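You operate a simulated robot arm through the tools that you are given. There is no shell and no other tool. Be economical: measure what you need, move in short steps, check, and stop when the job is done.

Carry out the task below with a simulated robot arm. There is one attempt and no reset: what you move stays moved.

JOB
Wind the black bobbin on the green spindle to the turns on the winding card.
Fine: load with the winder stopped; guard shut, set the dial, start; wait for DONE; leave the coil in. Where these are worked on the way, their far stop is far enough and under half their travel is too little: winder guard.

It is judged by the outcome, as a careful person would: the job done as asked, and still so three seconds after it is handed in. It fails if anything else is knocked over, pushed out of place, dropped, spilled or broken.

ROBOT AND FRAMES
A 7-joint arm with a two-finger parallel gripper on a trunk, on a base that drives. Base frame: it is fixed to the floor where the robot stands at the start and does not move with it; the origin is under the middle of the robot, x ahead of it, y to its left, z up; the surface under the hand at the start is at about z = 0.8. Lengths are in m, angles in rad, forces in N, time in s.
With the tool pointing down near the work surface it reaches from about 0.48 to 0.92 m from the robot's upright axis, wherever it stands. Its first joint turns from -2.007 to 2.007 rad. Places, roughly: blue clamp lever [0.5, -0.3, 0.9]; gap knob [0.2, -0.4, 0.7]; gap lock lever [0.2, -0.3, 0.6]; green clamp lever [0.4, -0.4, 0.9]; nest of the green spindle [0.5, -0.4, 0.9]; orange clamp lever [0.5, -0.2, 0.9]; red clamp lever [0.3, -0.5, 0.9]; speed dial [0.6, 0.2, 0.5]; white clamp lever [0.6, -0.1, 0.9]; winder guard [0.4, -0.3, 1.1]; yellow clamp lever [0.4, -0.4, 0.9]. Payload 3.91 kg.
The tool frame sits at the grasp point between the pads (the TCP): z along the fingers, y along the line on which they close. The tips reach 0.03 m beyond it. The gripper opens to 0.11 m. The fingers are 0.02 m wide and 0.01 m thick; the gripper's body (0.048 by 0.112 m) begins 0.055 m behind the TCP.
Orientation is that of the tool frame in the base frame, as a unit quaternion [w, x, y, z]. With the fingers straight down and closing along the base's y, the tool's x points along the base's -x, its y along +y and its z along -z.

CONTROLS
- The arm moves only by the tool nudge_tool. Its argument "steps" is a list of rows, each an object of numbers (a shift or turn left out is 0, a gripper value left out holds the last): "dx", "dy", "dz": the shift along the tool's x, y, z in units of 200 mm (1.0 is 200 mm); "ax", "ay", "az": the turn, a rotation vector about the tool's x, y, z in units of 45 degrees (1.0 is 45 degrees); "grip": the gripper command, from -1 (shut) to 1 (fully open), values between in proportion. In form: [{"dx": .., "dy": .., "dz": .., "ax": .., "ay": .., "az": .., "grip": ..}, ...]. A call has 1 to 12 rows; each row is the pose to reach, as a shift and turn from the pose commanded when the call began, along the tool's axes at that moment. A call with a number of a shift or a turn outside -1 to 1 is refused whole. A row lasts 0.2 s, in which the tool goes at most 0.05 m and 0.15 rad; a call with a longer step from one row to the next is refused whole, and so is a gripper value outside its range. A pose out of reach is approached as far as the arm can. The call stops where the force on the tool passes 40 N (or 10 N more than at its start, if that is more) or the arm is blocked; 0.2 s more then pass. The fingers move at their own pace (about 0.153 m/s each) and stop on an object; they squeeze with about 35 N. The grip force told is the motor's: it shows also when the fingers shut on nothing. Time passes only in rows, and 0.2 s behind the last, so rows that repeat a pose let the fingers close. It gives the time, the measured TCP pose, the force on the tool (base axes), the opening and the grip force at its end, in the units of the frame above (readings bear some noise), with the torque about the TCP (base axes, N m) and any sound that the robot's microphone picked up.
- Cameras (640 x 400 px; columns grow to the right, rows downward): "scene" is now at [0.1827, 0.1363, 1.2724]; the picture's right is [-0.87, -0.49, 0.00], its down [-0.35, 0.62, -0.70] and it looks along [0.34, -0.61, -0.72] (base axes); focal length 214 px, centre (320, 200). "wrist" rides on the gripper at [0.072, 0.017, -0.103] in the tool frame; the picture's right is [-0.23, 0.97, 0.00], its down [-0.76, -0.18, -0.62] and it looks along [-0.61, -0.14, 0.78] (tool axes); focal length 222 px, centre (320, 200). There is no depth. A picture from a camera that has moved, and an enlarged one, comes with that camera's place and axes in the base frame and with its lens.
- grab_frame(camera): a new picture of that camera. The clock stands still meanwhile.
- lift_body(by): slides the trunk up (or, below 0, down) by that many m; the arm and the scene camera ride with it, the base frame stays. It gives what a move gives, with no picture.
- base_move(legs): drives the robot by 1 to 6 legs, each [ahead, left, turn to the left] in m, m and rad, along the robot's own axes; the way and the turn of a leg run together, so that a leg with both is an arc; at most 1.5 m and 3.142 rad a leg. The arm and the cameras ride along, it lands a little off, and it stops where it bumps. It gives what a move gives.
- turn_head(pan, tilt): turns the head with the scene camera to pan (to the left, within 1.396 rad either way) and tilt (down, from -0.506 to 1.204), counted from straight ahead of the robot. It gives what a move gives.
- inspect(camera, box): a new picture of the part [left, top, right, bottom] of that camera's present view, enlarged. The clock stands still meanwhile.
- job_done(): hands the job in; it is judged then, once.

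Go step by step. Nothing tells you exact positions but the pictures and the camera data: compare them with the known pose of the tool, close in by small moves and look again before you grip or let go. The budget is 120 turns and 78 pictures, counting those below and the enlarged ones. Unless the task says otherwise, let go and move clear before handing in, and close with one line.

The tools are called as name(argument=value, ...) on one line, values as JSON. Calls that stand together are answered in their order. nudge_tool: Moves the arm, as the interface text tells. Its arguments: {"type":"object","properties":{"steps":{"type":"array","items":{"type":"object","properties":{"dx":{"type":"number"},"dy":{"type":"number"},"dz":{"type":"number"},"ax":{"type":"number"},"ay":{"type":"number"},"az":{"type":"number"},"grip":{"type":"number"}}}}},"required":["steps"]} The other tools are called the same way: lift_body (by) slides the trunk up or down; base_move (legs) drives the base; turn_head (pan, tilt) turns the head that bears the scene camera; grab_frame (camera) takes a picture; inspect (camera, box) takes an enlarged picture of a part of a camera's view; job_done () hands the job in.

At the start:

```text
time: 0.0
eef_pos: [0.4814, 0.0232, 1.2106]
tool_rot: [0.001, 0.002, 1.0, -0.001]
wrist_force: [0.0, -0.3, -0.2]
moment: [-0.01, 0.02, -0.01]
opening: 0.1097
gripper_force: 0.1
trunk travel left (down, up): [-0.625, 0.365]
robot x, y, heading: [0.0028, -0.0009, -0.005]
head pan, tilt: [-1.058, 0.798]
```

scene: 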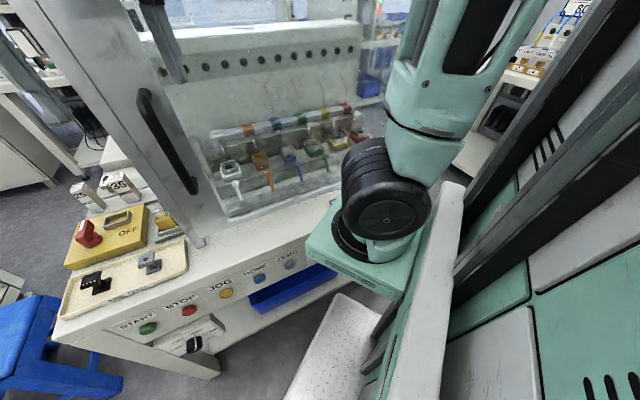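
wrist: 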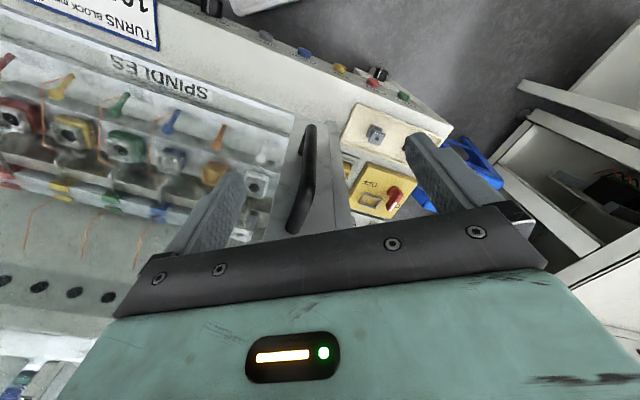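

I see a coil winder ahead-right with a guard, spindles row, a bobbin tray and a button row. I'll look closer at the parts first.

inspect(camera="scene", box=[40, 160, 240, 360])

inspect(camera="scene", box=[180, 80, 400, 230])

inspect(camera="wrist", box=[0, 0, 320, 200])

inspect(camera="wrist", box=[240, 20, 500, 230])

```text
2.00 times, centred on (140, 260) of scene
camera zoom: at [0.1827, 0.1363, 1.2724], right [-0.87, -0.49, 0.0], down [-0.35, 0.62, -0.7], along [0.34, -0.61, -0.72], focal length 429 px, centre (680, 80)
```

zoom: 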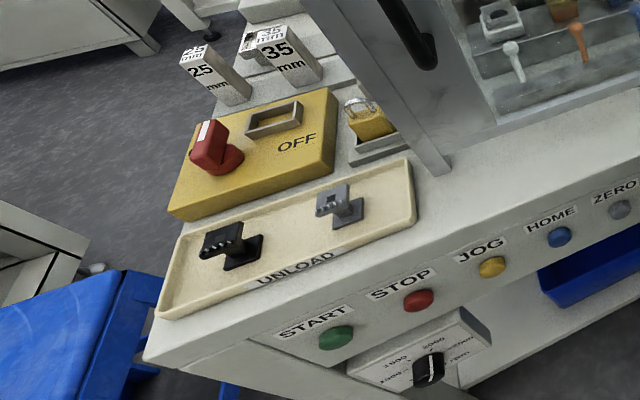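

```text
2.67 times, centred on (290, 155) of scene
camera zoom: at [0.1827, 0.1363, 1.2724], right [-0.87, -0.49, 0.0], down [-0.35, 0.62, -0.7], along [0.34, -0.61, -0.72], focal length 572 px, centre (400, 320)
```

zoom: 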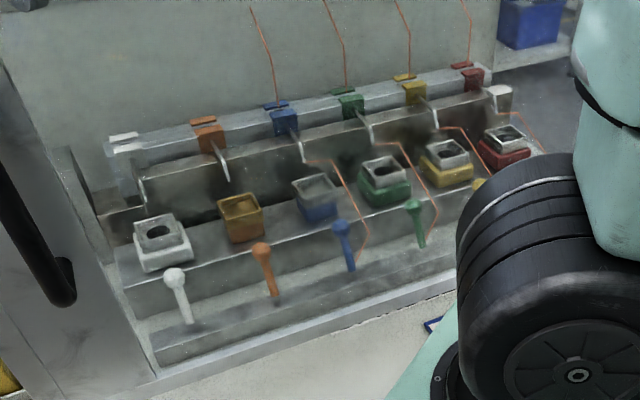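

```text
2.00 times, centred on (160, 100) of wrist
camera zoom: at [0.4072, 0.0408, 1.3137], right [0.23, 0.97, 0.0], down [0.76, -0.18, 0.62], along [0.61, -0.14, -0.78], focal length 444 px, centre (640, 400)
```

zoom: 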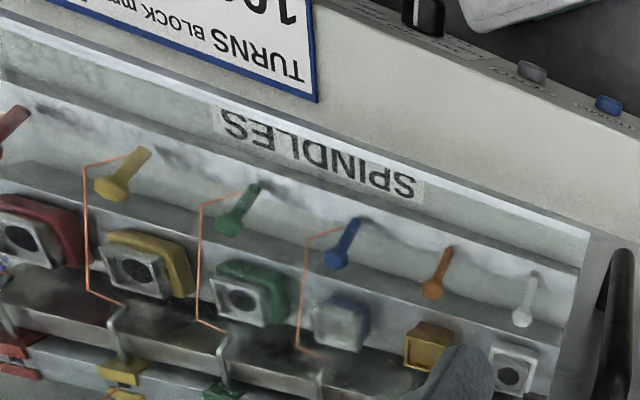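

```text
1.90 times, centred on (370, 125) of wrist
camera zoom: at [0.4072, 0.0408, 1.3137], right [0.23, 0.97, 0.0], down [0.76, -0.18, 0.62], along [0.61, -0.14, -0.78], focal length 423 px, centre (225, 343)
```

zoom: 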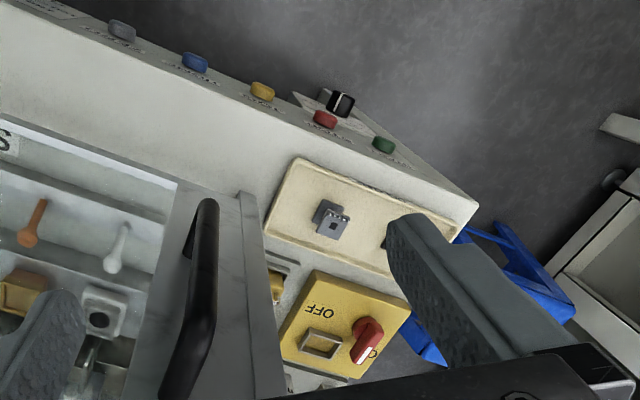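

The tray at the left holds a black and a grey bobbin; I need to read the winding card and see the right part of the machine.

inspect(camera="wrist", box=[0, 0, 170, 80])

turn_head(pan=-0.5, tilt=0.9)

grab_frame(camera="scene")

turn_head(pan=-1.39, tilt=0.7)

grab_frame(camera="scene")

```text
3.76 times, centred on (85, 40) of wrist
camera zoom: at [0.4072, 0.0408, 1.3137], right [0.23, 0.97, 0.0], down [0.76, -0.18, 0.62], along [0.61, -0.14, -0.78], focal length 836 px, centre (1205, 802)
```

zoom: 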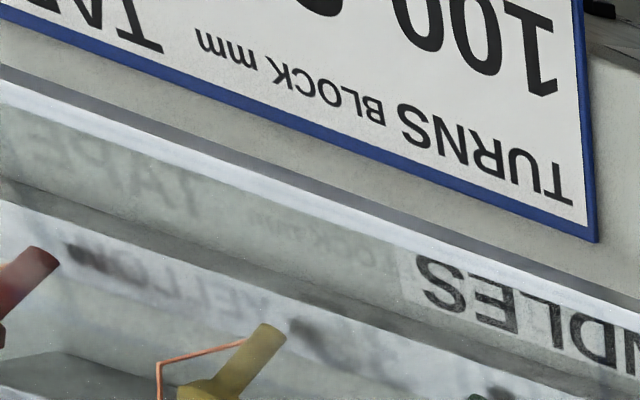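

```text
time: 1.0
eef_pos: [0.4805, 0.0231, 1.2107]
tool_rot: [0.0, 0.001, 1.0, -0.001]
wrist_force: [-0.5, 0.8, -0.7]
moment: [0.03, 0.0, 0.0]
opening: 0.11
gripper_force: 0.0
trunk travel left (down, up): [-0.625, 0.365]
robot x, y, heading: [-0.001, -0.004, -0.0]
head pan, tilt: [-0.499, 0.901]
```

```text
70 pictures are left
camera scene: at [0.2093, 0.1704, 1.2643], right [-0.48, -0.88, 0.0], down [-0.69, 0.38, -0.62], along [0.55, -0.3, -0.78], focal length 214 px, centre (320, 200)
```

scene: 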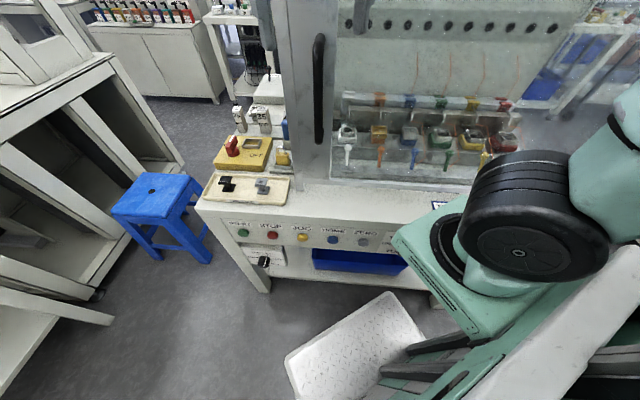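

```text
time: 2.2
eef_pos: [0.4801, 0.0235, 1.2109]
tool_rot: [0.0, 0.0, 1.0, -0.001]
wrist_force: [0.2, 0.0, 0.6]
moment: [-0.01, -0.02, 0.0]
opening: 0.1098
gripper_force: 0.1
trunk travel left (down, up): [-0.625, 0.365]
robot x, y, heading: [-0.0007, 0.0017, -0.0]
head pan, tilt: [-1.389, 0.7]
```

```text
69 pictures are left
camera scene: at [0.1584, 0.123, 1.2805], right [-0.98, -0.18, 0.0], down [-0.12, 0.63, -0.76], along [0.14, -0.75, -0.64], focal length 214 px, centre (320, 200)
```

scene: 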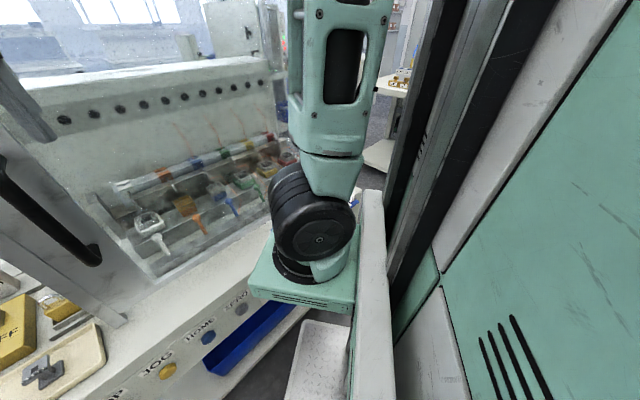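

The arm hides the right side of the machine, so I back off a little and read the card with the wrist camera.

base_move(legs=[[-0.25, 0.1, 0]])

grab_frame(camera="wrist")

grab_frame(camera="scene")

```text
time: 4.0
eef_pos: [0.234, 0.126, 1.2113]
tool_rot: [0.001, -0.003, 1.0, -0.001]
wrist_force: [0.3, 1.1, 0.4]
moment: [0.03, 0.03, 0.02]
opening: 0.1101
gripper_force: 0.2
trunk travel left (down, up): [-0.625, 0.365]
robot x, y, heading: [-0.2425, 0.1005, 0.008]
head pan, tilt: [-1.389, 0.7]
```

```text
68 pictures are left
camera wrist: at [0.1611, 0.1433, 1.3137], right [0.22, 0.98, 0.0], down [0.76, -0.17, 0.62], along [0.61, -0.14, -0.78], focal length 222 px, centre (320, 200)
```

wrist: 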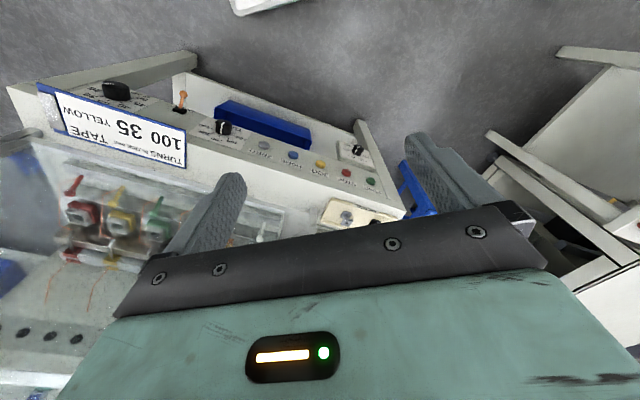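

```text
67 pictures are left
camera scene: at [-0.0883, 0.2237, 1.2805], right [-0.98, -0.19, 0.0], down [-0.12, 0.63, -0.76], along [0.14, -0.75, -0.64], focal length 214 px, centre (320, 200)
```

scene: 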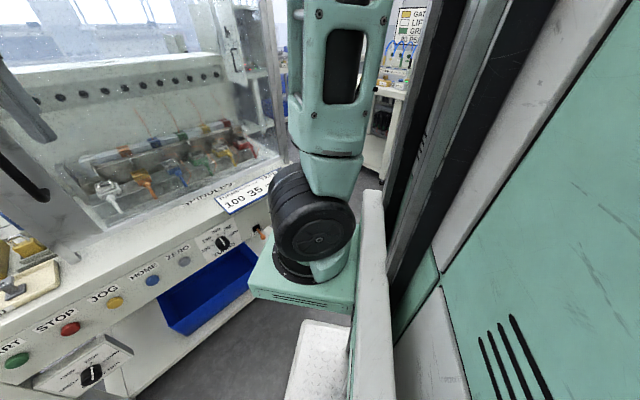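

The card reads 100 turns, block 35, tape yellow. I zoom in on the dials.

inspect(camera="wrist", box=[40, 70, 200, 170])

inspect(camera="wrist", box=[170, 90, 270, 160])

inspect(camera="wrist", box=[310, 120, 410, 220])

inspect(camera="scene", box=[180, 160, 280, 270])

inspect(camera="scene", box=[20, 300, 160, 400])

```text
4.00 times, centred on (120, 120) of wrist
camera zoom: at [0.1611, 0.1433, 1.3137], right [0.22, 0.98, 0.0], down [0.76, -0.17, 0.62], along [0.61, -0.14, -0.78], focal length 888 px, centre (1120, 520)
```

zoom: 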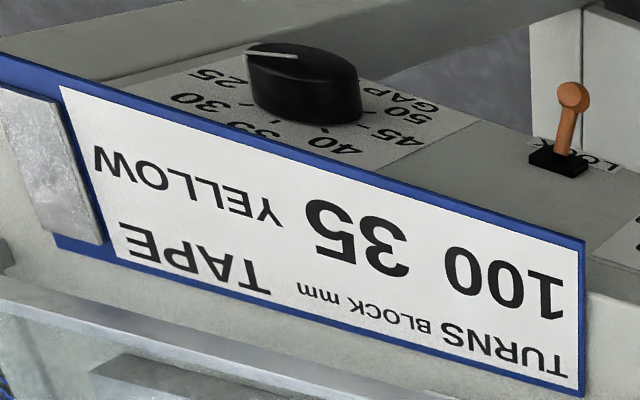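

```text
5.71 times, centred on (220, 125) of wrist
camera zoom: at [0.1611, 0.1433, 1.3137], right [0.22, 0.98, 0.0], down [0.76, -0.17, 0.62], along [0.61, -0.14, -0.78], focal length 1269 px, centre (891, 629)
```

zoom: 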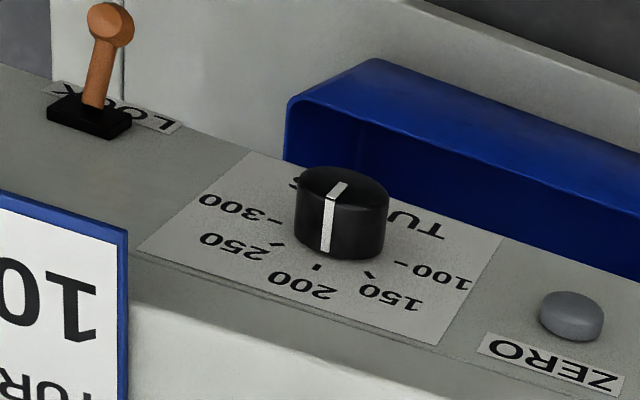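

```text
4.00 times, centred on (360, 170) of wrist
camera zoom: at [0.1611, 0.1433, 1.3137], right [0.22, 0.98, 0.0], down [0.76, -0.17, 0.62], along [0.61, -0.14, -0.78], focal length 888 px, centre (160, 320)
```

zoom: 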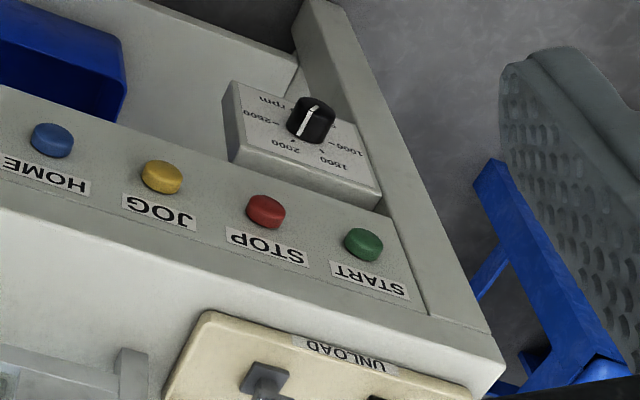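

```text
3.64 times, centred on (230, 215) of scene
camera zoom: at [-0.0883, 0.2237, 1.2805], right [-0.98, -0.19, 0.0], down [-0.12, 0.63, -0.76], along [0.14, -0.75, -0.64], focal length 780 px, centre (647, 146)
```

zoom: 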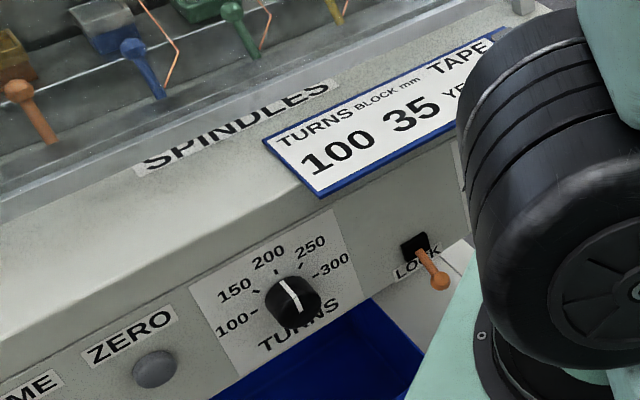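

```text
4.00 times, centred on (90, 350) of scene
camera zoom: at [-0.0883, 0.2237, 1.2805], right [-0.98, -0.19, 0.0], down [-0.12, 0.63, -0.76], along [0.14, -0.75, -0.64], focal length 858 px, centre (1240, -400)
```

zoom: 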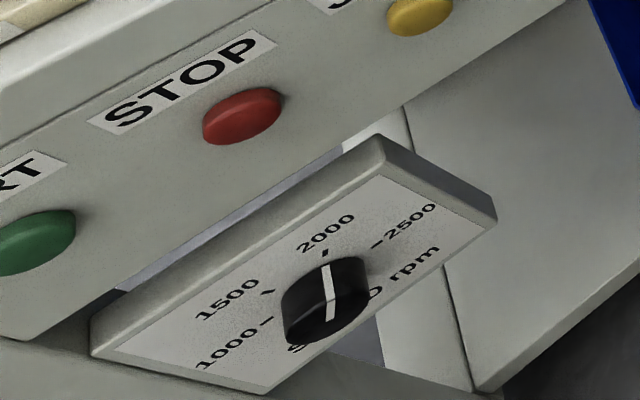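

The machine's front faces back-left of me, so I turn the robot to face it squarely and take an overview.

base_move(legs=[[0, 0, -0.596]])

turn_head(pan=0.0, tilt=0.4)

grab_frame(camera="scene")

grab_frame(camera="wrist")

```text
time: 6.1
eef_pos: [0.1691, -0.1466, 1.2103]
tool_rot: [0.001, 0.288, 0.958, -0.001]
wrist_force: [0.2, 0.5, -0.5]
moment: [-0.03, -0.04, -0.01]
opening: 0.1099
gripper_force: 0.1
trunk travel left (down, up): [-0.625, 0.365]
robot x, y, heading: [-0.2485, 0.0995, -0.585]
head pan, tilt: [-1.389, 0.7]
```

```text
time: 7.6
eef_pos: [0.1683, -0.146, 1.2105]
tool_rot: [0.001, 0.288, 0.958, -0.002]
wrist_force: [0.1, -0.6, -0.4]
moment: [0.04, 0.03, 0.05]
opening: 0.1099
gripper_force: 0.0
trunk travel left (down, up): [-0.625, 0.365]
robot x, y, heading: [-0.2452, 0.0994, -0.58]
head pan, tilt: [0.0, 0.4]
```

```text
61 pictures are left
camera scene: at [0.0639, 0.1432, 1.3073], right [-0.55, -0.83, 0.0], down [-0.32, 0.21, -0.92], along [0.77, -0.51, -0.39], focal length 214 px, centre (320, 200)
```

scene: 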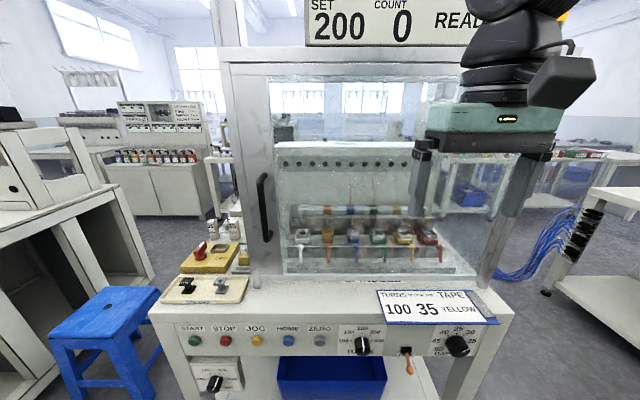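

```text
60 pictures are left
camera wrist: at [0.1162, -0.0909, 1.3137], right [0.73, 0.69, 0.0], down [0.54, -0.57, 0.62], along [0.43, -0.45, -0.78], focal length 222 px, centre (320, 200)
```

wrist: 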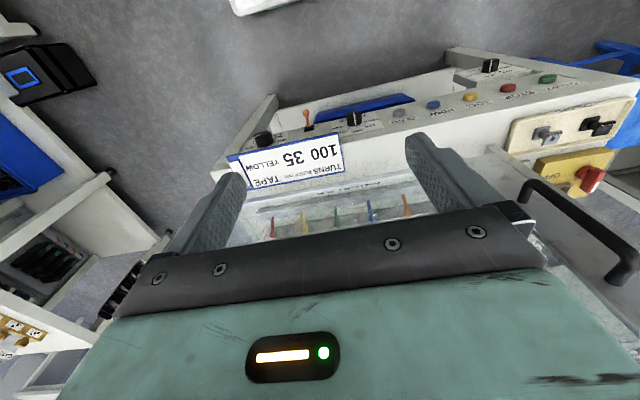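

Display says SET 200, COUNT 0, READY. I check the guard's frame for hinges or rails, and the bobbin.

inspect(camera="scene", box=[210, 0, 370, 100])

inspect(camera="scene", box=[410, 130, 570, 310])

inspect(camera="scene", box=[160, 160, 320, 310])

inspect(camera="scene", box=[270, 190, 470, 300])

```text
4.00 times, centred on (290, 50) of scene
camera zoom: at [0.0639, 0.1432, 1.3073], right [-0.55, -0.83, 0.0], down [-0.32, 0.21, -0.92], along [0.77, -0.51, -0.39], focal length 858 px, centre (440, 800)
```

zoom: 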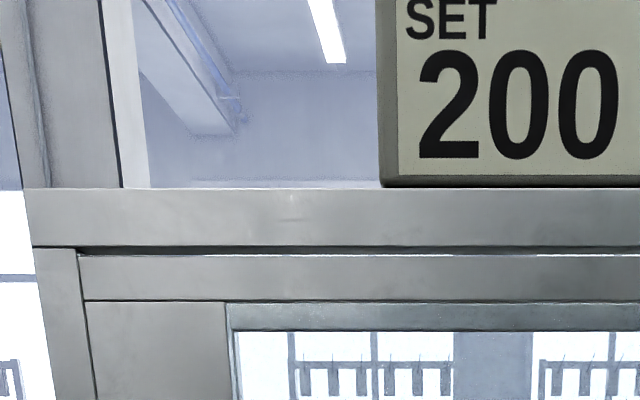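

```text
2.22 times, centred on (490, 220) of scene
camera zoom: at [0.0639, 0.1432, 1.3073], right [-0.55, -0.83, 0.0], down [-0.32, 0.21, -0.92], along [0.77, -0.51, -0.39], focal length 477 px, centre (-58, 156)
```

zoom: 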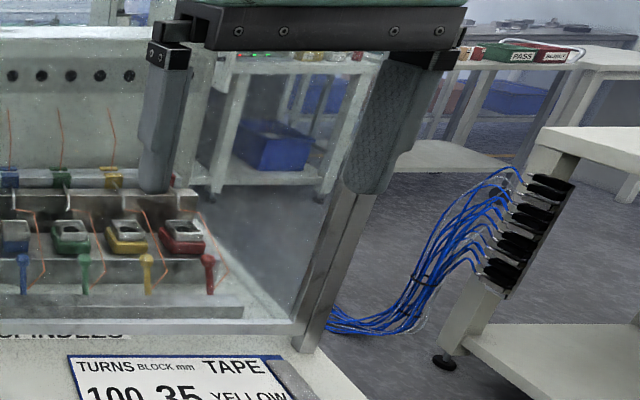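

```text
2.67 times, centred on (240, 235) of scene
camera zoom: at [0.0639, 0.1432, 1.3073], right [-0.55, -0.83, 0.0], down [-0.32, 0.21, -0.92], along [0.77, -0.51, -0.39], focal length 572 px, centre (533, 107)
```

zoom: 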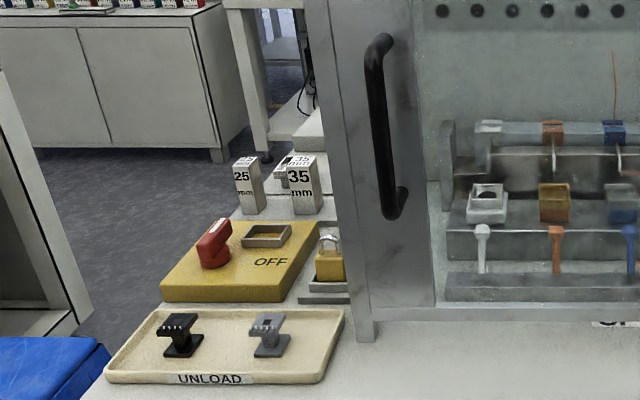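

```text
3.20 times, centred on (370, 245) of scene
camera zoom: at [0.0639, 0.1432, 1.3073], right [-0.55, -0.83, 0.0], down [-0.32, 0.21, -0.92], along [0.77, -0.51, -0.39], focal length 686 px, centre (160, 56)
```

zoom: 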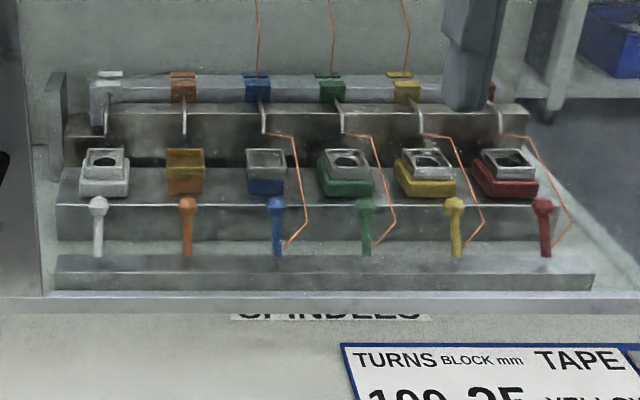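

Need to see how the guard moves; I look upward and zoom along the edges.

turn_head(pan=0.0, tilt=-0.15)

grab_frame(camera="scene")

inspect(camera="scene", box=[400, 100, 600, 300])

```text
time: 8.6
eef_pos: [0.1677, -0.1452, 1.2106]
tool_rot: [0.0, 0.287, 0.958, -0.001]
wrist_force: [0.4, -0.8, -0.3]
moment: [0.02, 0.01, 0.02]
opening: 0.1102
gripper_force: 0.0
trunk travel left (down, up): [-0.625, 0.365]
robot x, y, heading: [-0.2453, 0.0986, -0.583]
head pan, tilt: [0.0, -0.15]
```

```text
55 pictures are left
camera scene: at [0.0578, 0.1472, 1.3574], right [-0.55, -0.84, 0.0], down [0.12, -0.08, -0.99], along [0.83, -0.54, 0.15], focal length 214 px, centre (320, 200)
```

scene: 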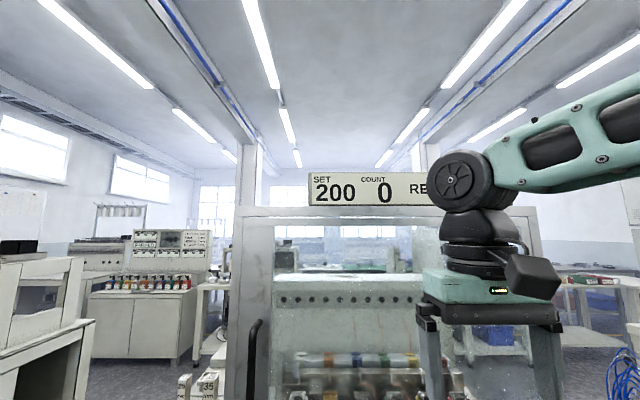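

```text
2.00 times, centred on (500, 200) of scene
camera zoom: at [0.0578, 0.1472, 1.3574], right [-0.55, -0.84, 0.0], down [0.12, -0.08, -0.99], along [0.83, -0.54, 0.15], focal length 429 px, centre (-40, 200)
```

zoom: 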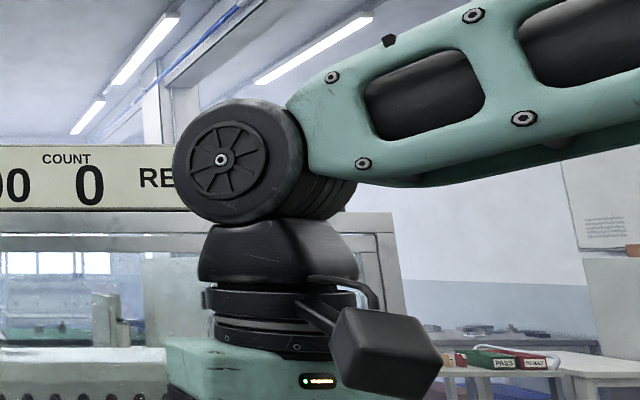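

The guard is a framed door with a vertical handle at its left, at about (0.54, -0.01, 1.08). I move left so the handle is straight ahead, and pitch the tool to point forward.

base_move(legs=[[0, 0.347, 0]])

nudge_tool(steps=[{"dx": -0.1, "ay": -0.167}, {"dx": -0.2, "ay": -0.333}, {"dx": -0.3, "ay": -0.5}, {"dx": -0.4, "ay": -0.667}, {"dx": -0.5, "ay": -0.833}, {"dx": -0.6, "ay": -1}, {"dx": -0.6, "ay": -1}])

nudge_tool(steps=[{"dx": 0.08, "dz": 0.08, "ay": -0.167}, {"dx": 0.16, "dz": 0.16, "ay": -0.333}, {"dx": 0.24, "dz": 0.24, "ay": -0.5}, {"dx": 0.32, "dz": 0.32, "ay": -0.667}, {"dx": 0.4, "dz": 0.4, "ay": -0.833}, {"dx": 0.46, "dz": 0.46, "ay": -1}, {"dx": 0.46, "dz": 0.46, "ay": -1}])

turn_head(pan=0.0, tilt=0.4)

grab_frame(camera="scene")

```text
time: 10.8
eef_pos: [0.356, 0.1408, 1.2105]
tool_rot: [0.001, 0.286, 0.958, -0.001]
wrist_force: [0.4, 0.1, 0.0]
moment: [0.01, -0.04, -0.03]
opening: 0.11
gripper_force: 0.0
trunk travel left (down, up): [-0.625, 0.365]
robot x, y, heading: [-0.057, 0.3876, -0.579]
head pan, tilt: [0.0, -0.15]
```

```text
time: 12.4
eef_pos: [0.458, 0.0736, 1.2125]
tool_rot: [0.368, 0.264, 0.885, -0.111]
wrist_force: [-0.2, 0.0, 0.0]
moment: [0.02, -0.02, 0.0]
opening: 0.1097
gripper_force: 0.2
trunk travel left (down, up): [-0.625, 0.365]
robot x, y, heading: [-0.0607, 0.3834, -0.586]
head pan, tilt: [0.0, -0.15]
```

```text
time: 14.0
eef_pos: [0.5077, 0.0832, 1.0893]
tool_rot: [0.678, 0.202, 0.677, -0.203]
wrist_force: [-0.9, 0.1, -0.1]
moment: [-0.01, -0.02, -0.01]
opening: 0.1099
gripper_force: 0.0
out of reach, approached as far as the arm can: row 2, 4, 5, 6, 7
trunk travel left (down, up): [-0.625, 0.365]
robot x, y, heading: [-0.0583, 0.3813, -0.582]
head pan, tilt: [0.0, -0.15]
```

```text
time: 15.0
eef_pos: [0.5079, 0.0828, 1.0895]
tool_rot: [0.677, 0.204, 0.677, -0.204]
wrist_force: [0.2, 0.5, 0.5]
moment: [-0.02, 0.03, 0.0]
opening: 0.1101
gripper_force: 0.0
trunk travel left (down, up): [-0.625, 0.365]
robot x, y, heading: [-0.0591, 0.3864, -0.582]
head pan, tilt: [0.0, 0.4]
```

```text
53 pictures are left
camera scene: at [0.2509, 0.4284, 1.3074], right [-0.55, -0.84, 0.0], down [-0.32, 0.21, -0.92], along [0.77, -0.51, -0.39], focal length 214 px, centre (320, 200)
```

scene: 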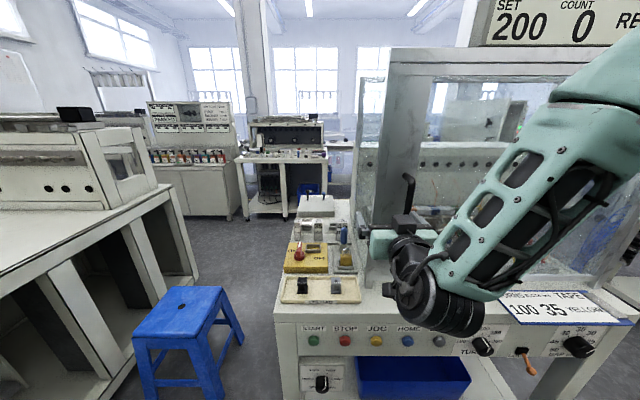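

The gripper is about 6 cm left of the handle and near the inner reach limit. I back the base off and extend the arm to line up.

base_move(legs=[[-0.15, 0, 0]])

nudge_tool(steps=[{"dy": -0.1, "dz": 0.2}, {"dy": -0.2, "dz": 0.4}, {"dy": -0.29, "dz": 0.6}, {"dy": -0.29, "dz": 0.7}, {"dy": -0.29, "dz": 0.7}])

grab_frame(camera="wrist")

grab_frame(camera="scene")

```text
time: 16.4
eef_pos: [0.3811, 0.1654, 1.0888]
tool_rot: [0.678, 0.203, 0.677, -0.204]
wrist_force: [0.7, 0.4, -0.6]
moment: [0.0, 0.0, -0.01]
opening: 0.1098
gripper_force: 0.0
trunk travel left (down, up): [-0.625, 0.365]
robot x, y, heading: [-0.1858, 0.4692, -0.583]
head pan, tilt: [0.0, 0.4]
```

```text
time: 17.6
eef_pos: [0.4696, 0.0409, 1.0901]
tool_rot: [0.678, 0.203, 0.677, -0.205]
wrist_force: [0.4, 0.5, 0.1]
moment: [-0.01, 0.03, 0.0]
opening: 0.1102
gripper_force: 0.1
trunk travel left (down, up): [-0.625, 0.365]
robot x, y, heading: [-0.1863, 0.4689, -0.582]
head pan, tilt: [0.0, 0.4]
```

```text
52 pictures are left
camera wrist: at [0.3896, 0.1114, 1.0172], right [0.54, 0.81, 0.23], down [-0.62, 0.2, 0.76], along [0.57, -0.55, 0.61], focal length 222 px, centre (320, 200)
```

wrist: 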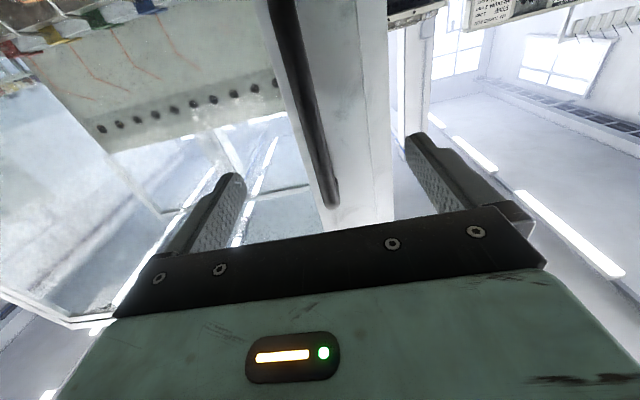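

```text
51 pictures are left
camera scene: at [0.1247, 0.5109, 1.3073], right [-0.55, -0.84, 0.0], down [-0.33, 0.21, -0.92], along [0.77, -0.51, -0.39], focal length 214 px, centre (320, 200)
```

scene: 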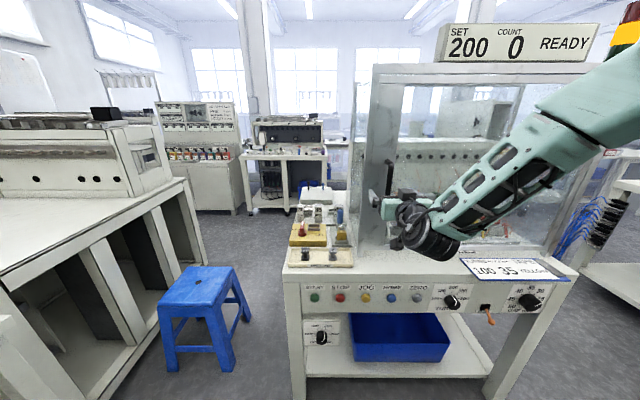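

The handle lies centred between the fingers. I advance 8 cm and close.

nudge_tool(steps=[{"dz": 0.15}, {"dz": 0.3}, {"dz": 0.4}, {"dz": 0.4}])

grab_frame(camera="wrist")

nudge_tool(steps=[{"grip": -1}, {"grip": -1}, {"grip": -1}, {"grip": -1}])

```text
time: 18.6
eef_pos: [0.5347, -0.0052, 1.0902]
tool_rot: [0.677, 0.203, 0.677, -0.204]
wrist_force: [-0.5, 0.2, 0.0]
moment: [0.01, 0.01, 0.04]
opening: 0.1098
gripper_force: 0.0
trunk travel left (down, up): [-0.625, 0.365]
robot x, y, heading: [-0.1853, 0.4651, -0.584]
head pan, tilt: [0.0, 0.4]
```

```text
50 pictures are left
camera wrist: at [0.4564, 0.067, 1.0177], right [0.54, 0.81, 0.23], down [-0.62, 0.2, 0.76], along [0.57, -0.55, 0.61], focal length 222 px, centre (320, 200)
```

wrist: 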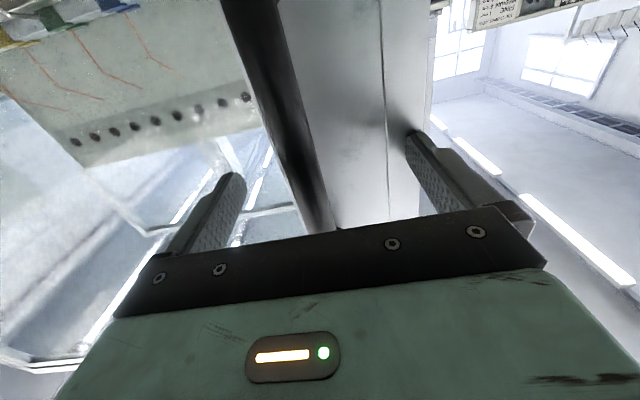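

```text
time: 19.6
eef_pos: [0.5323, -0.0059, 1.0913]
tool_rot: [0.677, 0.205, 0.676, -0.206]
wrist_force: [-8.9, -11.2, 0.0]
moment: [-0.06, -0.03, 0.16]
opening: 0.0157
gripper_force: 45.5
trunk travel left (down, up): [-0.625, 0.365]
robot x, y, heading: [-0.183, 0.4681, -0.579]
head pan, tilt: [0.0, 0.4]
```

The handle is gripped. I try a small pull outward to find how the guard moves.

nudge_tool(steps=[{"dz": -0.03}, {"dz": -0.06}, {"dz": -0.1}, {"dz": -0.1}])

```text
time: 20.6
eef_pos: [0.5154, 0.0024, 1.0913]
tool_rot: [0.678, 0.205, 0.676, -0.206]
wrist_force: [-12.0, -27.1, 3.6]
moment: [-0.3, -0.47, 0.37]
opening: 0.0158
gripper_force: 45.3
trunk travel left (down, up): [-0.625, 0.365]
robot x, y, heading: [-0.1866, 0.4683, -0.579]
head pan, tilt: [0.0, 0.4]
```

It swings outward: hinged at the right. I follow the arc with a little turn and a rightward correction, then look.

nudge_tool(steps=[{"dy": -0.05, "dz": -0.05, "ax": -0.04}, {"dy": -0.06, "dz": -0.12, "ax": -0.08}, {"dy": -0.07, "dz": -0.2, "ax": -0.12}, {"dy": -0.07, "dz": -0.2, "ax": -0.12}])

grab_frame(camera="scene")

```text
time: 21.6
eef_pos: [0.4889, 0.0161, 1.0932]
tool_rot: [0.672, 0.189, 0.692, -0.183]
wrist_force: [2.4, 7.1, -32.1]
moment: [-0.31, -0.24, -0.09]
opening: 0.0151
gripper_force: 45.6
out of reach, approached as far as the arm can: row 2, 3, 4
trunk travel left (down, up): [-0.625, 0.365]
robot x, y, heading: [-0.1847, 0.4654, -0.579]
head pan, tilt: [0.0, 0.4]
```

```text
49 pictures are left
camera scene: at [0.126, 0.5108, 1.3066], right [-0.55, -0.84, 0.0], down [-0.33, 0.21, -0.92], along [0.77, -0.51, -0.39], focal length 214 px, centre (320, 200)
```

scene: 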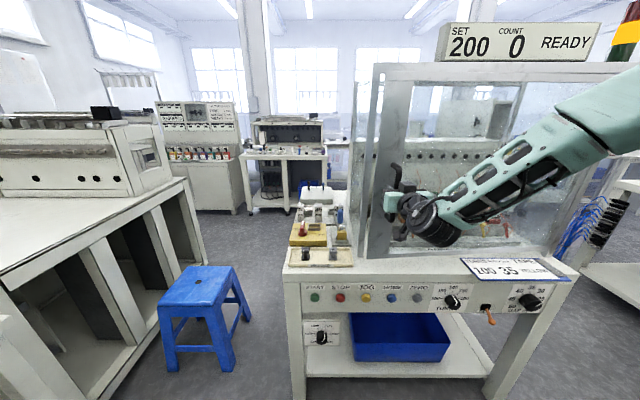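

The door is opening. The arm is near its inner limit, so I swing the door by driving the base in an arc around the hinge.

base_move(legs=[[-0.09, -0.135, 0.15]])

grab_frame(camera="scene")

```text
time: 23.0
eef_pos: [0.4063, 0.0507, 1.0959]
tool_rot: [0.686, 0.134, 0.703, -0.131]
wrist_force: [9.3, 30.5, -26.9]
moment: [-0.21, -0.38, -0.38]
opening: 0.0158
gripper_force: 45.2
trunk travel left (down, up): [-0.625, 0.365]
robot x, y, heading: [-0.3256, 0.3947, -0.423]
head pan, tilt: [0.0, 0.4]
```

```text
48 pictures are left
camera scene: at [-0.0266, 0.4839, 1.3069], right [-0.42, -0.91, 0.0], down [-0.35, 0.16, -0.92], along [0.84, -0.38, -0.39], focal length 214 px, centre (320, 200)
```

scene: 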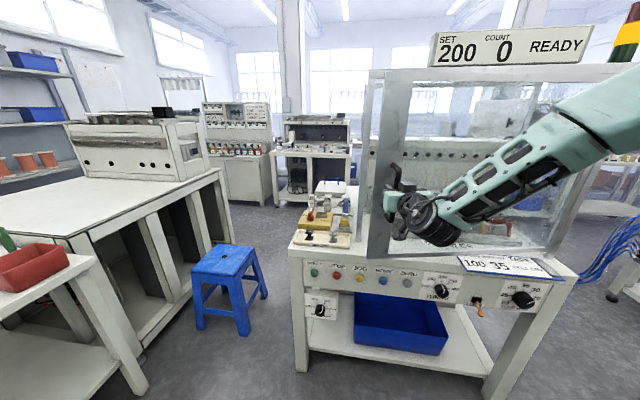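

Following well at about 0.23 rad. I continue the arc a bit, correcting slightly left.

base_move(legs=[[-0.15, -0.195, 0.23]])

```text
time: 24.8
eef_pos: [0.2607, 0.0808, 1.096]
tool_rot: [0.695, 0.057, 0.714, -0.054]
wrist_force: [-2.0, -18.3, -5.7]
moment: [0.0, 0.66, 0.19]
opening: 0.0157
gripper_force: 45.1
trunk travel left (down, up): [-0.625, 0.365]
robot x, y, heading: [-0.5317, 0.2526, -0.206]
head pan, tilt: [0.0, 0.4]
```

The guard is open about 28°. Before driving further right I look at that side.

turn_head(pan=-0.9, tilt=0.5)

grab_frame(camera="scene")

```text
time: 26.0
eef_pos: [0.2596, 0.0811, 1.0954]
tool_rot: [0.696, 0.056, 0.714, -0.054]
wrist_force: [-0.6, -6.0, -3.1]
moment: [-0.09, 0.04, 0.13]
opening: 0.0157
gripper_force: 44.9
trunk travel left (down, up): [-0.625, 0.365]
robot x, y, heading: [-0.5295, 0.2541, -0.204]
head pan, tilt: [-0.901, 0.499]
```

```text
47 pictures are left
camera scene: at [-0.3083, 0.3453, 1.2982], right [-0.89, -0.45, 0.0], down [-0.22, 0.43, -0.88], along [0.4, -0.78, -0.48], focal length 214 px, centre (320, 200)
```

scene: 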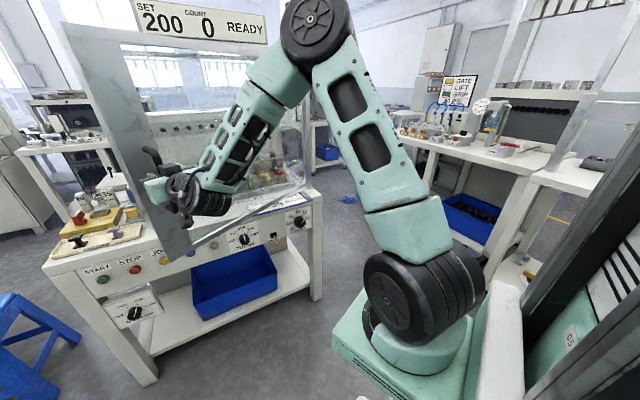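

Benches on the right are over a metre off, so I continue the arc.

base_move(legs=[[-0.127, -0.178, 0.2], [-0.127, -0.18, 0.2]])

grab_frame(camera="scene")

```text
time: 29.0
eef_pos: [0.0064, 0.0511, 1.0967]
tool_rot: [0.692, -0.088, 0.711, 0.086]
wrist_force: [-2.8, 8.5, -4.4]
moment: [-0.1, 0.38, -0.14]
opening: 0.0157
gripper_force: 45.1
trunk travel left (down, up): [-0.625, 0.365]
robot x, y, heading: [-0.7868, -0.1003, 0.194]
head pan, tilt: [-0.901, 0.499]
```

```text
46 pictures are left
camera scene: at [-0.62, 0.0701, 1.2981], right [-0.65, -0.76, 0.0], down [-0.37, 0.31, -0.88], along [0.67, -0.57, -0.48], focal length 214 px, centre (320, 200)
```

scene: 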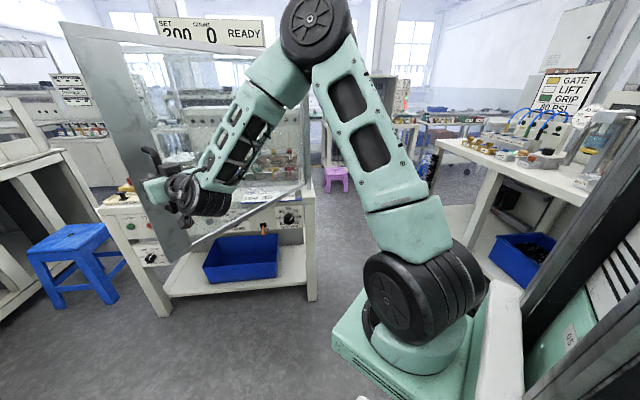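

Door is ~52° open; one more arc of 0.3 rad for clearance, then I release.

base_move(legs=[[-0.186, -0.275, 0.3]])

nudge_tool(steps=[{"grip": 1}, {"grip": 1}, {"grip": 1}, {"grip": 1}])

grab_frame(camera="wrist")

```text
time: 30.9
eef_pos: [-0.0849, 0.0142, 1.0961]
tool_rot: [0.679, -0.167, 0.696, 0.163]
wrist_force: [0.3, 0.4, -0.7]
moment: [-0.04, 0.01, -0.02]
opening: 0.0158
gripper_force: 45.4
trunk travel left (down, up): [-0.625, 0.365]
robot x, y, heading: [-0.8269, -0.3069, 0.413]
head pan, tilt: [-0.901, 0.499]
stopped in leg 1: the robot was blocked; the commanded pose is now the measured one
```

```text
time: 31.9
eef_pos: [-0.0833, 0.0123, 1.0959]
tool_rot: [0.679, -0.167, 0.696, 0.163]
wrist_force: [0.9, 0.0, -0.8]
moment: [-0.01, -0.01, 0.01]
opening: 0.1101
gripper_force: 0.0
trunk travel left (down, up): [-0.625, 0.365]
robot x, y, heading: [-0.829, -0.3123, 0.414]
head pan, tilt: [-0.901, 0.499]
```

```text
45 pictures are left
camera wrist: at [-0.1865, -0.0186, 1.0257], right [-0.44, 0.87, 0.23], down [-0.46, -0.43, 0.78], along [0.78, 0.24, 0.59], focal length 222 px, centre (320, 200)
```

wrist: 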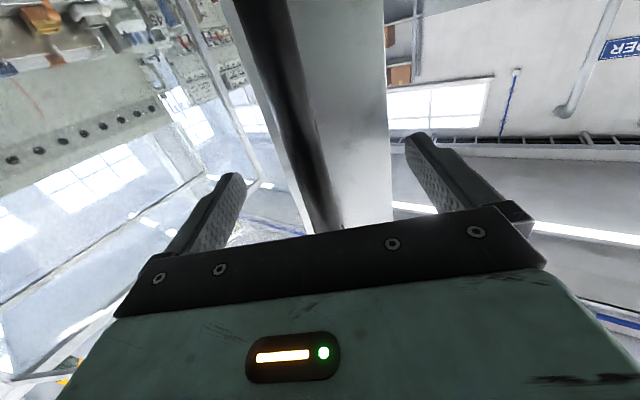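

The base bumped something behind me. I check the right-rear side, then withdraw the hand from the handle.

nudge_tool(steps=[{"dz": -0.1}, {"dz": -0.2}, {"dz": -0.3}, {"dz": -0.35}, {"dz": -0.35}])

turn_head(pan=-1.39, tilt=0.6)

grab_frame(camera="scene")

```text
time: 33.1
eef_pos: [-0.1468, -0.0191, 1.0957]
tool_rot: [0.678, -0.167, 0.697, 0.164]
wrist_force: [-0.6, 0.6, 0.0]
moment: [0.03, 0.04, -0.01]
opening: 0.11
gripper_force: 0.0
trunk travel left (down, up): [-0.625, 0.365]
robot x, y, heading: [-0.8254, -0.309, 0.417]
head pan, tilt: [-0.901, 0.499]
```

```text
time: 34.1
eef_pos: [-0.1459, -0.0173, 1.0958]
tool_rot: [0.679, -0.166, 0.697, 0.163]
wrist_force: [-0.4, -0.6, -0.8]
moment: [0.0, 0.01, -0.04]
opening: 0.11
gripper_force: 0.1
trunk travel left (down, up): [-0.625, 0.365]
robot x, y, heading: [-0.8289, -0.3087, 0.414]
head pan, tilt: [-1.389, 0.6]
```

```text
44 pictures are left
camera scene: at [-0.7283, -0.1365, 1.2891], right [-0.83, -0.56, 0.0], down [-0.32, 0.47, -0.83], along [0.47, -0.68, -0.56], focal length 214 px, centre (320, 200)
```

scene: 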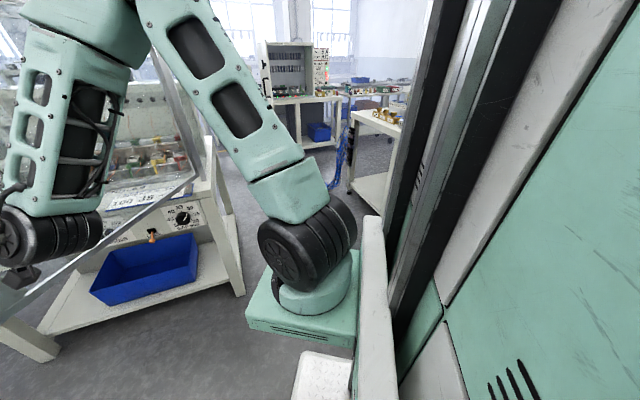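

Nothing visible was knocked. I check the left side before driving around the door's edge.

turn_head(pan=1.2, tilt=0.5)

grab_frame(camera="scene")

turn_head(pan=0.2, tilt=0.5)

grab_frame(camera="scene")

```text
time: 36.4
eef_pos: [-0.1462, -0.0183, 1.0965]
tool_rot: [0.679, -0.167, 0.696, 0.164]
wrist_force: [-0.5, -0.3, 0.3]
moment: [-0.03, -0.02, -0.01]
opening: 0.1099
gripper_force: 0.0
trunk travel left (down, up): [-0.625, 0.365]
robot x, y, heading: [-0.8286, -0.3116, 0.417]
head pan, tilt: [1.201, 0.499]
```

```text
43 pictures are left
camera scene: at [-0.7825, 0.0273, 1.2982], right [1.0, 0.05, 0.0], down [0.02, -0.48, -0.88], along [-0.04, 0.88, -0.48], focal length 214 px, centre (320, 200)
```

scene: 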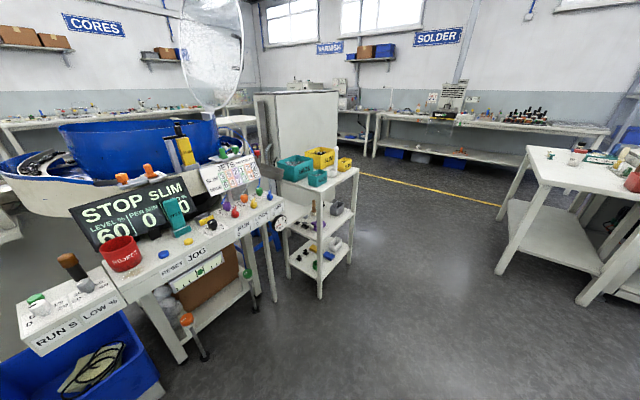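

```text
time: 37.7
eef_pos: [-0.1458, -0.0174, 1.0962]
tool_rot: [0.679, -0.167, 0.696, 0.164]
wrist_force: [-0.1, 0.1, 0.1]
moment: [-0.03, -0.01, -0.02]
opening: 0.11
gripper_force: 0.0
trunk travel left (down, up): [-0.625, 0.365]
robot x, y, heading: [-0.8273, -0.3115, 0.421]
head pan, tilt: [0.201, 0.499]
```

```text
42 pictures are left
camera scene: at [-0.7041, -0.0108, 1.2982], right [0.58, -0.81, 0.0], down [-0.39, -0.28, -0.88], along [0.71, 0.51, -0.48], focal length 214 px, centre (320, 200)
```

scene: 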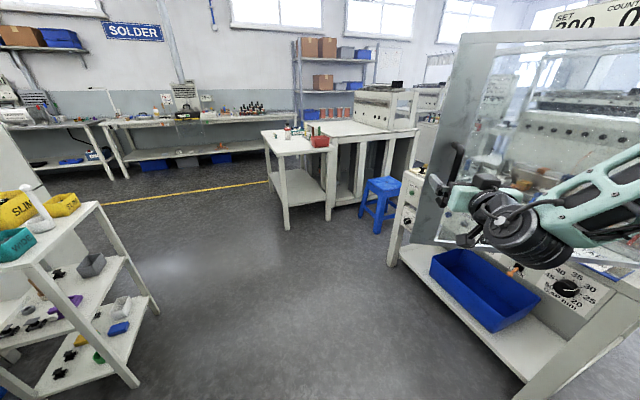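

The machine behind (x below about -1) is what I touched; the aisle to the left is free. I first swing the hand back and left past the door's edge with the arm, then drive.

nudge_tool(steps=[{"dz": -0.15}, {"dz": -0.2, "dy": 0.15}, {"dz": -0.2, "dy": 0.35}, {"dz": -0.2, "dy": 0.55}, {"dz": -0.2, "dy": 0.75}, {"dz": -0.2, "dy": 0.95}, {"dz": -0.2, "dy": 1.0}])

grab_frame(camera="scene")

```text
time: 39.3
eef_pos: [-0.2708, 0.1419, 1.0988]
tool_rot: [0.679, -0.166, 0.697, 0.162]
wrist_force: [0.4, -0.8, 0.2]
moment: [0.01, 0.02, -0.02]
opening: 0.11
gripper_force: 0.0
trunk travel left (down, up): [-0.625, 0.365]
robot x, y, heading: [-0.8303, -0.3141, 0.417]
head pan, tilt: [0.201, 0.499]
```

```text
41 pictures are left
camera scene: at [-0.704, -0.011, 1.2982], right [0.58, -0.81, 0.0], down [-0.39, -0.28, -0.88], along [0.72, 0.51, -0.48], focal length 214 px, centre (320, 200)
```

scene: 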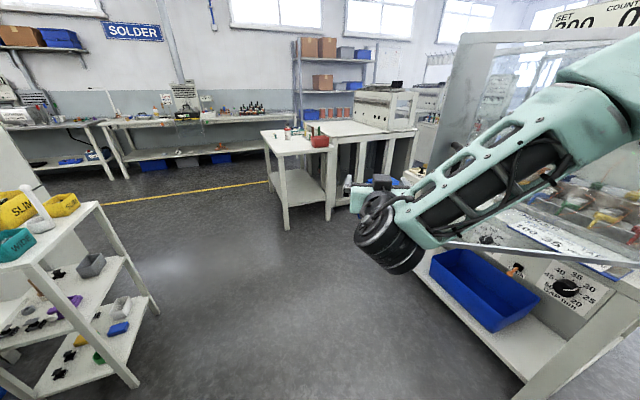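

Hand is past the door's edge. I drive along the aisle (base +y), keeping clear of the door.

base_move(legs=[[0.141, 0.32, 0]])

grab_frame(camera="scene")

```text
time: 41.5
eef_pos: [-0.2685, 0.4917, 1.1002]
tool_rot: [0.678, -0.168, 0.696, 0.164]
wrist_force: [-0.3, 0.1, -0.3]
moment: [-0.04, -0.02, 0.02]
opening: 0.1101
gripper_force: 0.0
trunk travel left (down, up): [-0.625, 0.365]
robot x, y, heading: [-0.8184, 0.0402, 0.419]
head pan, tilt: [0.201, 0.499]
```

```text
40 pictures are left
camera scene: at [-0.7022, 0.3393, 1.2982], right [0.58, -0.81, 0.0], down [-0.39, -0.28, -0.88], along [0.71, 0.51, -0.48], focal length 214 px, centre (320, 200)
```

scene: 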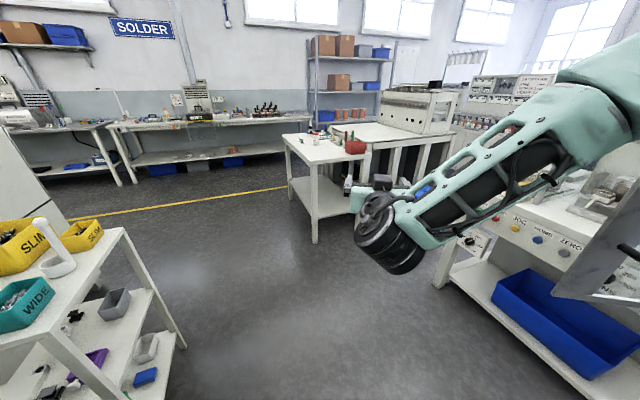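

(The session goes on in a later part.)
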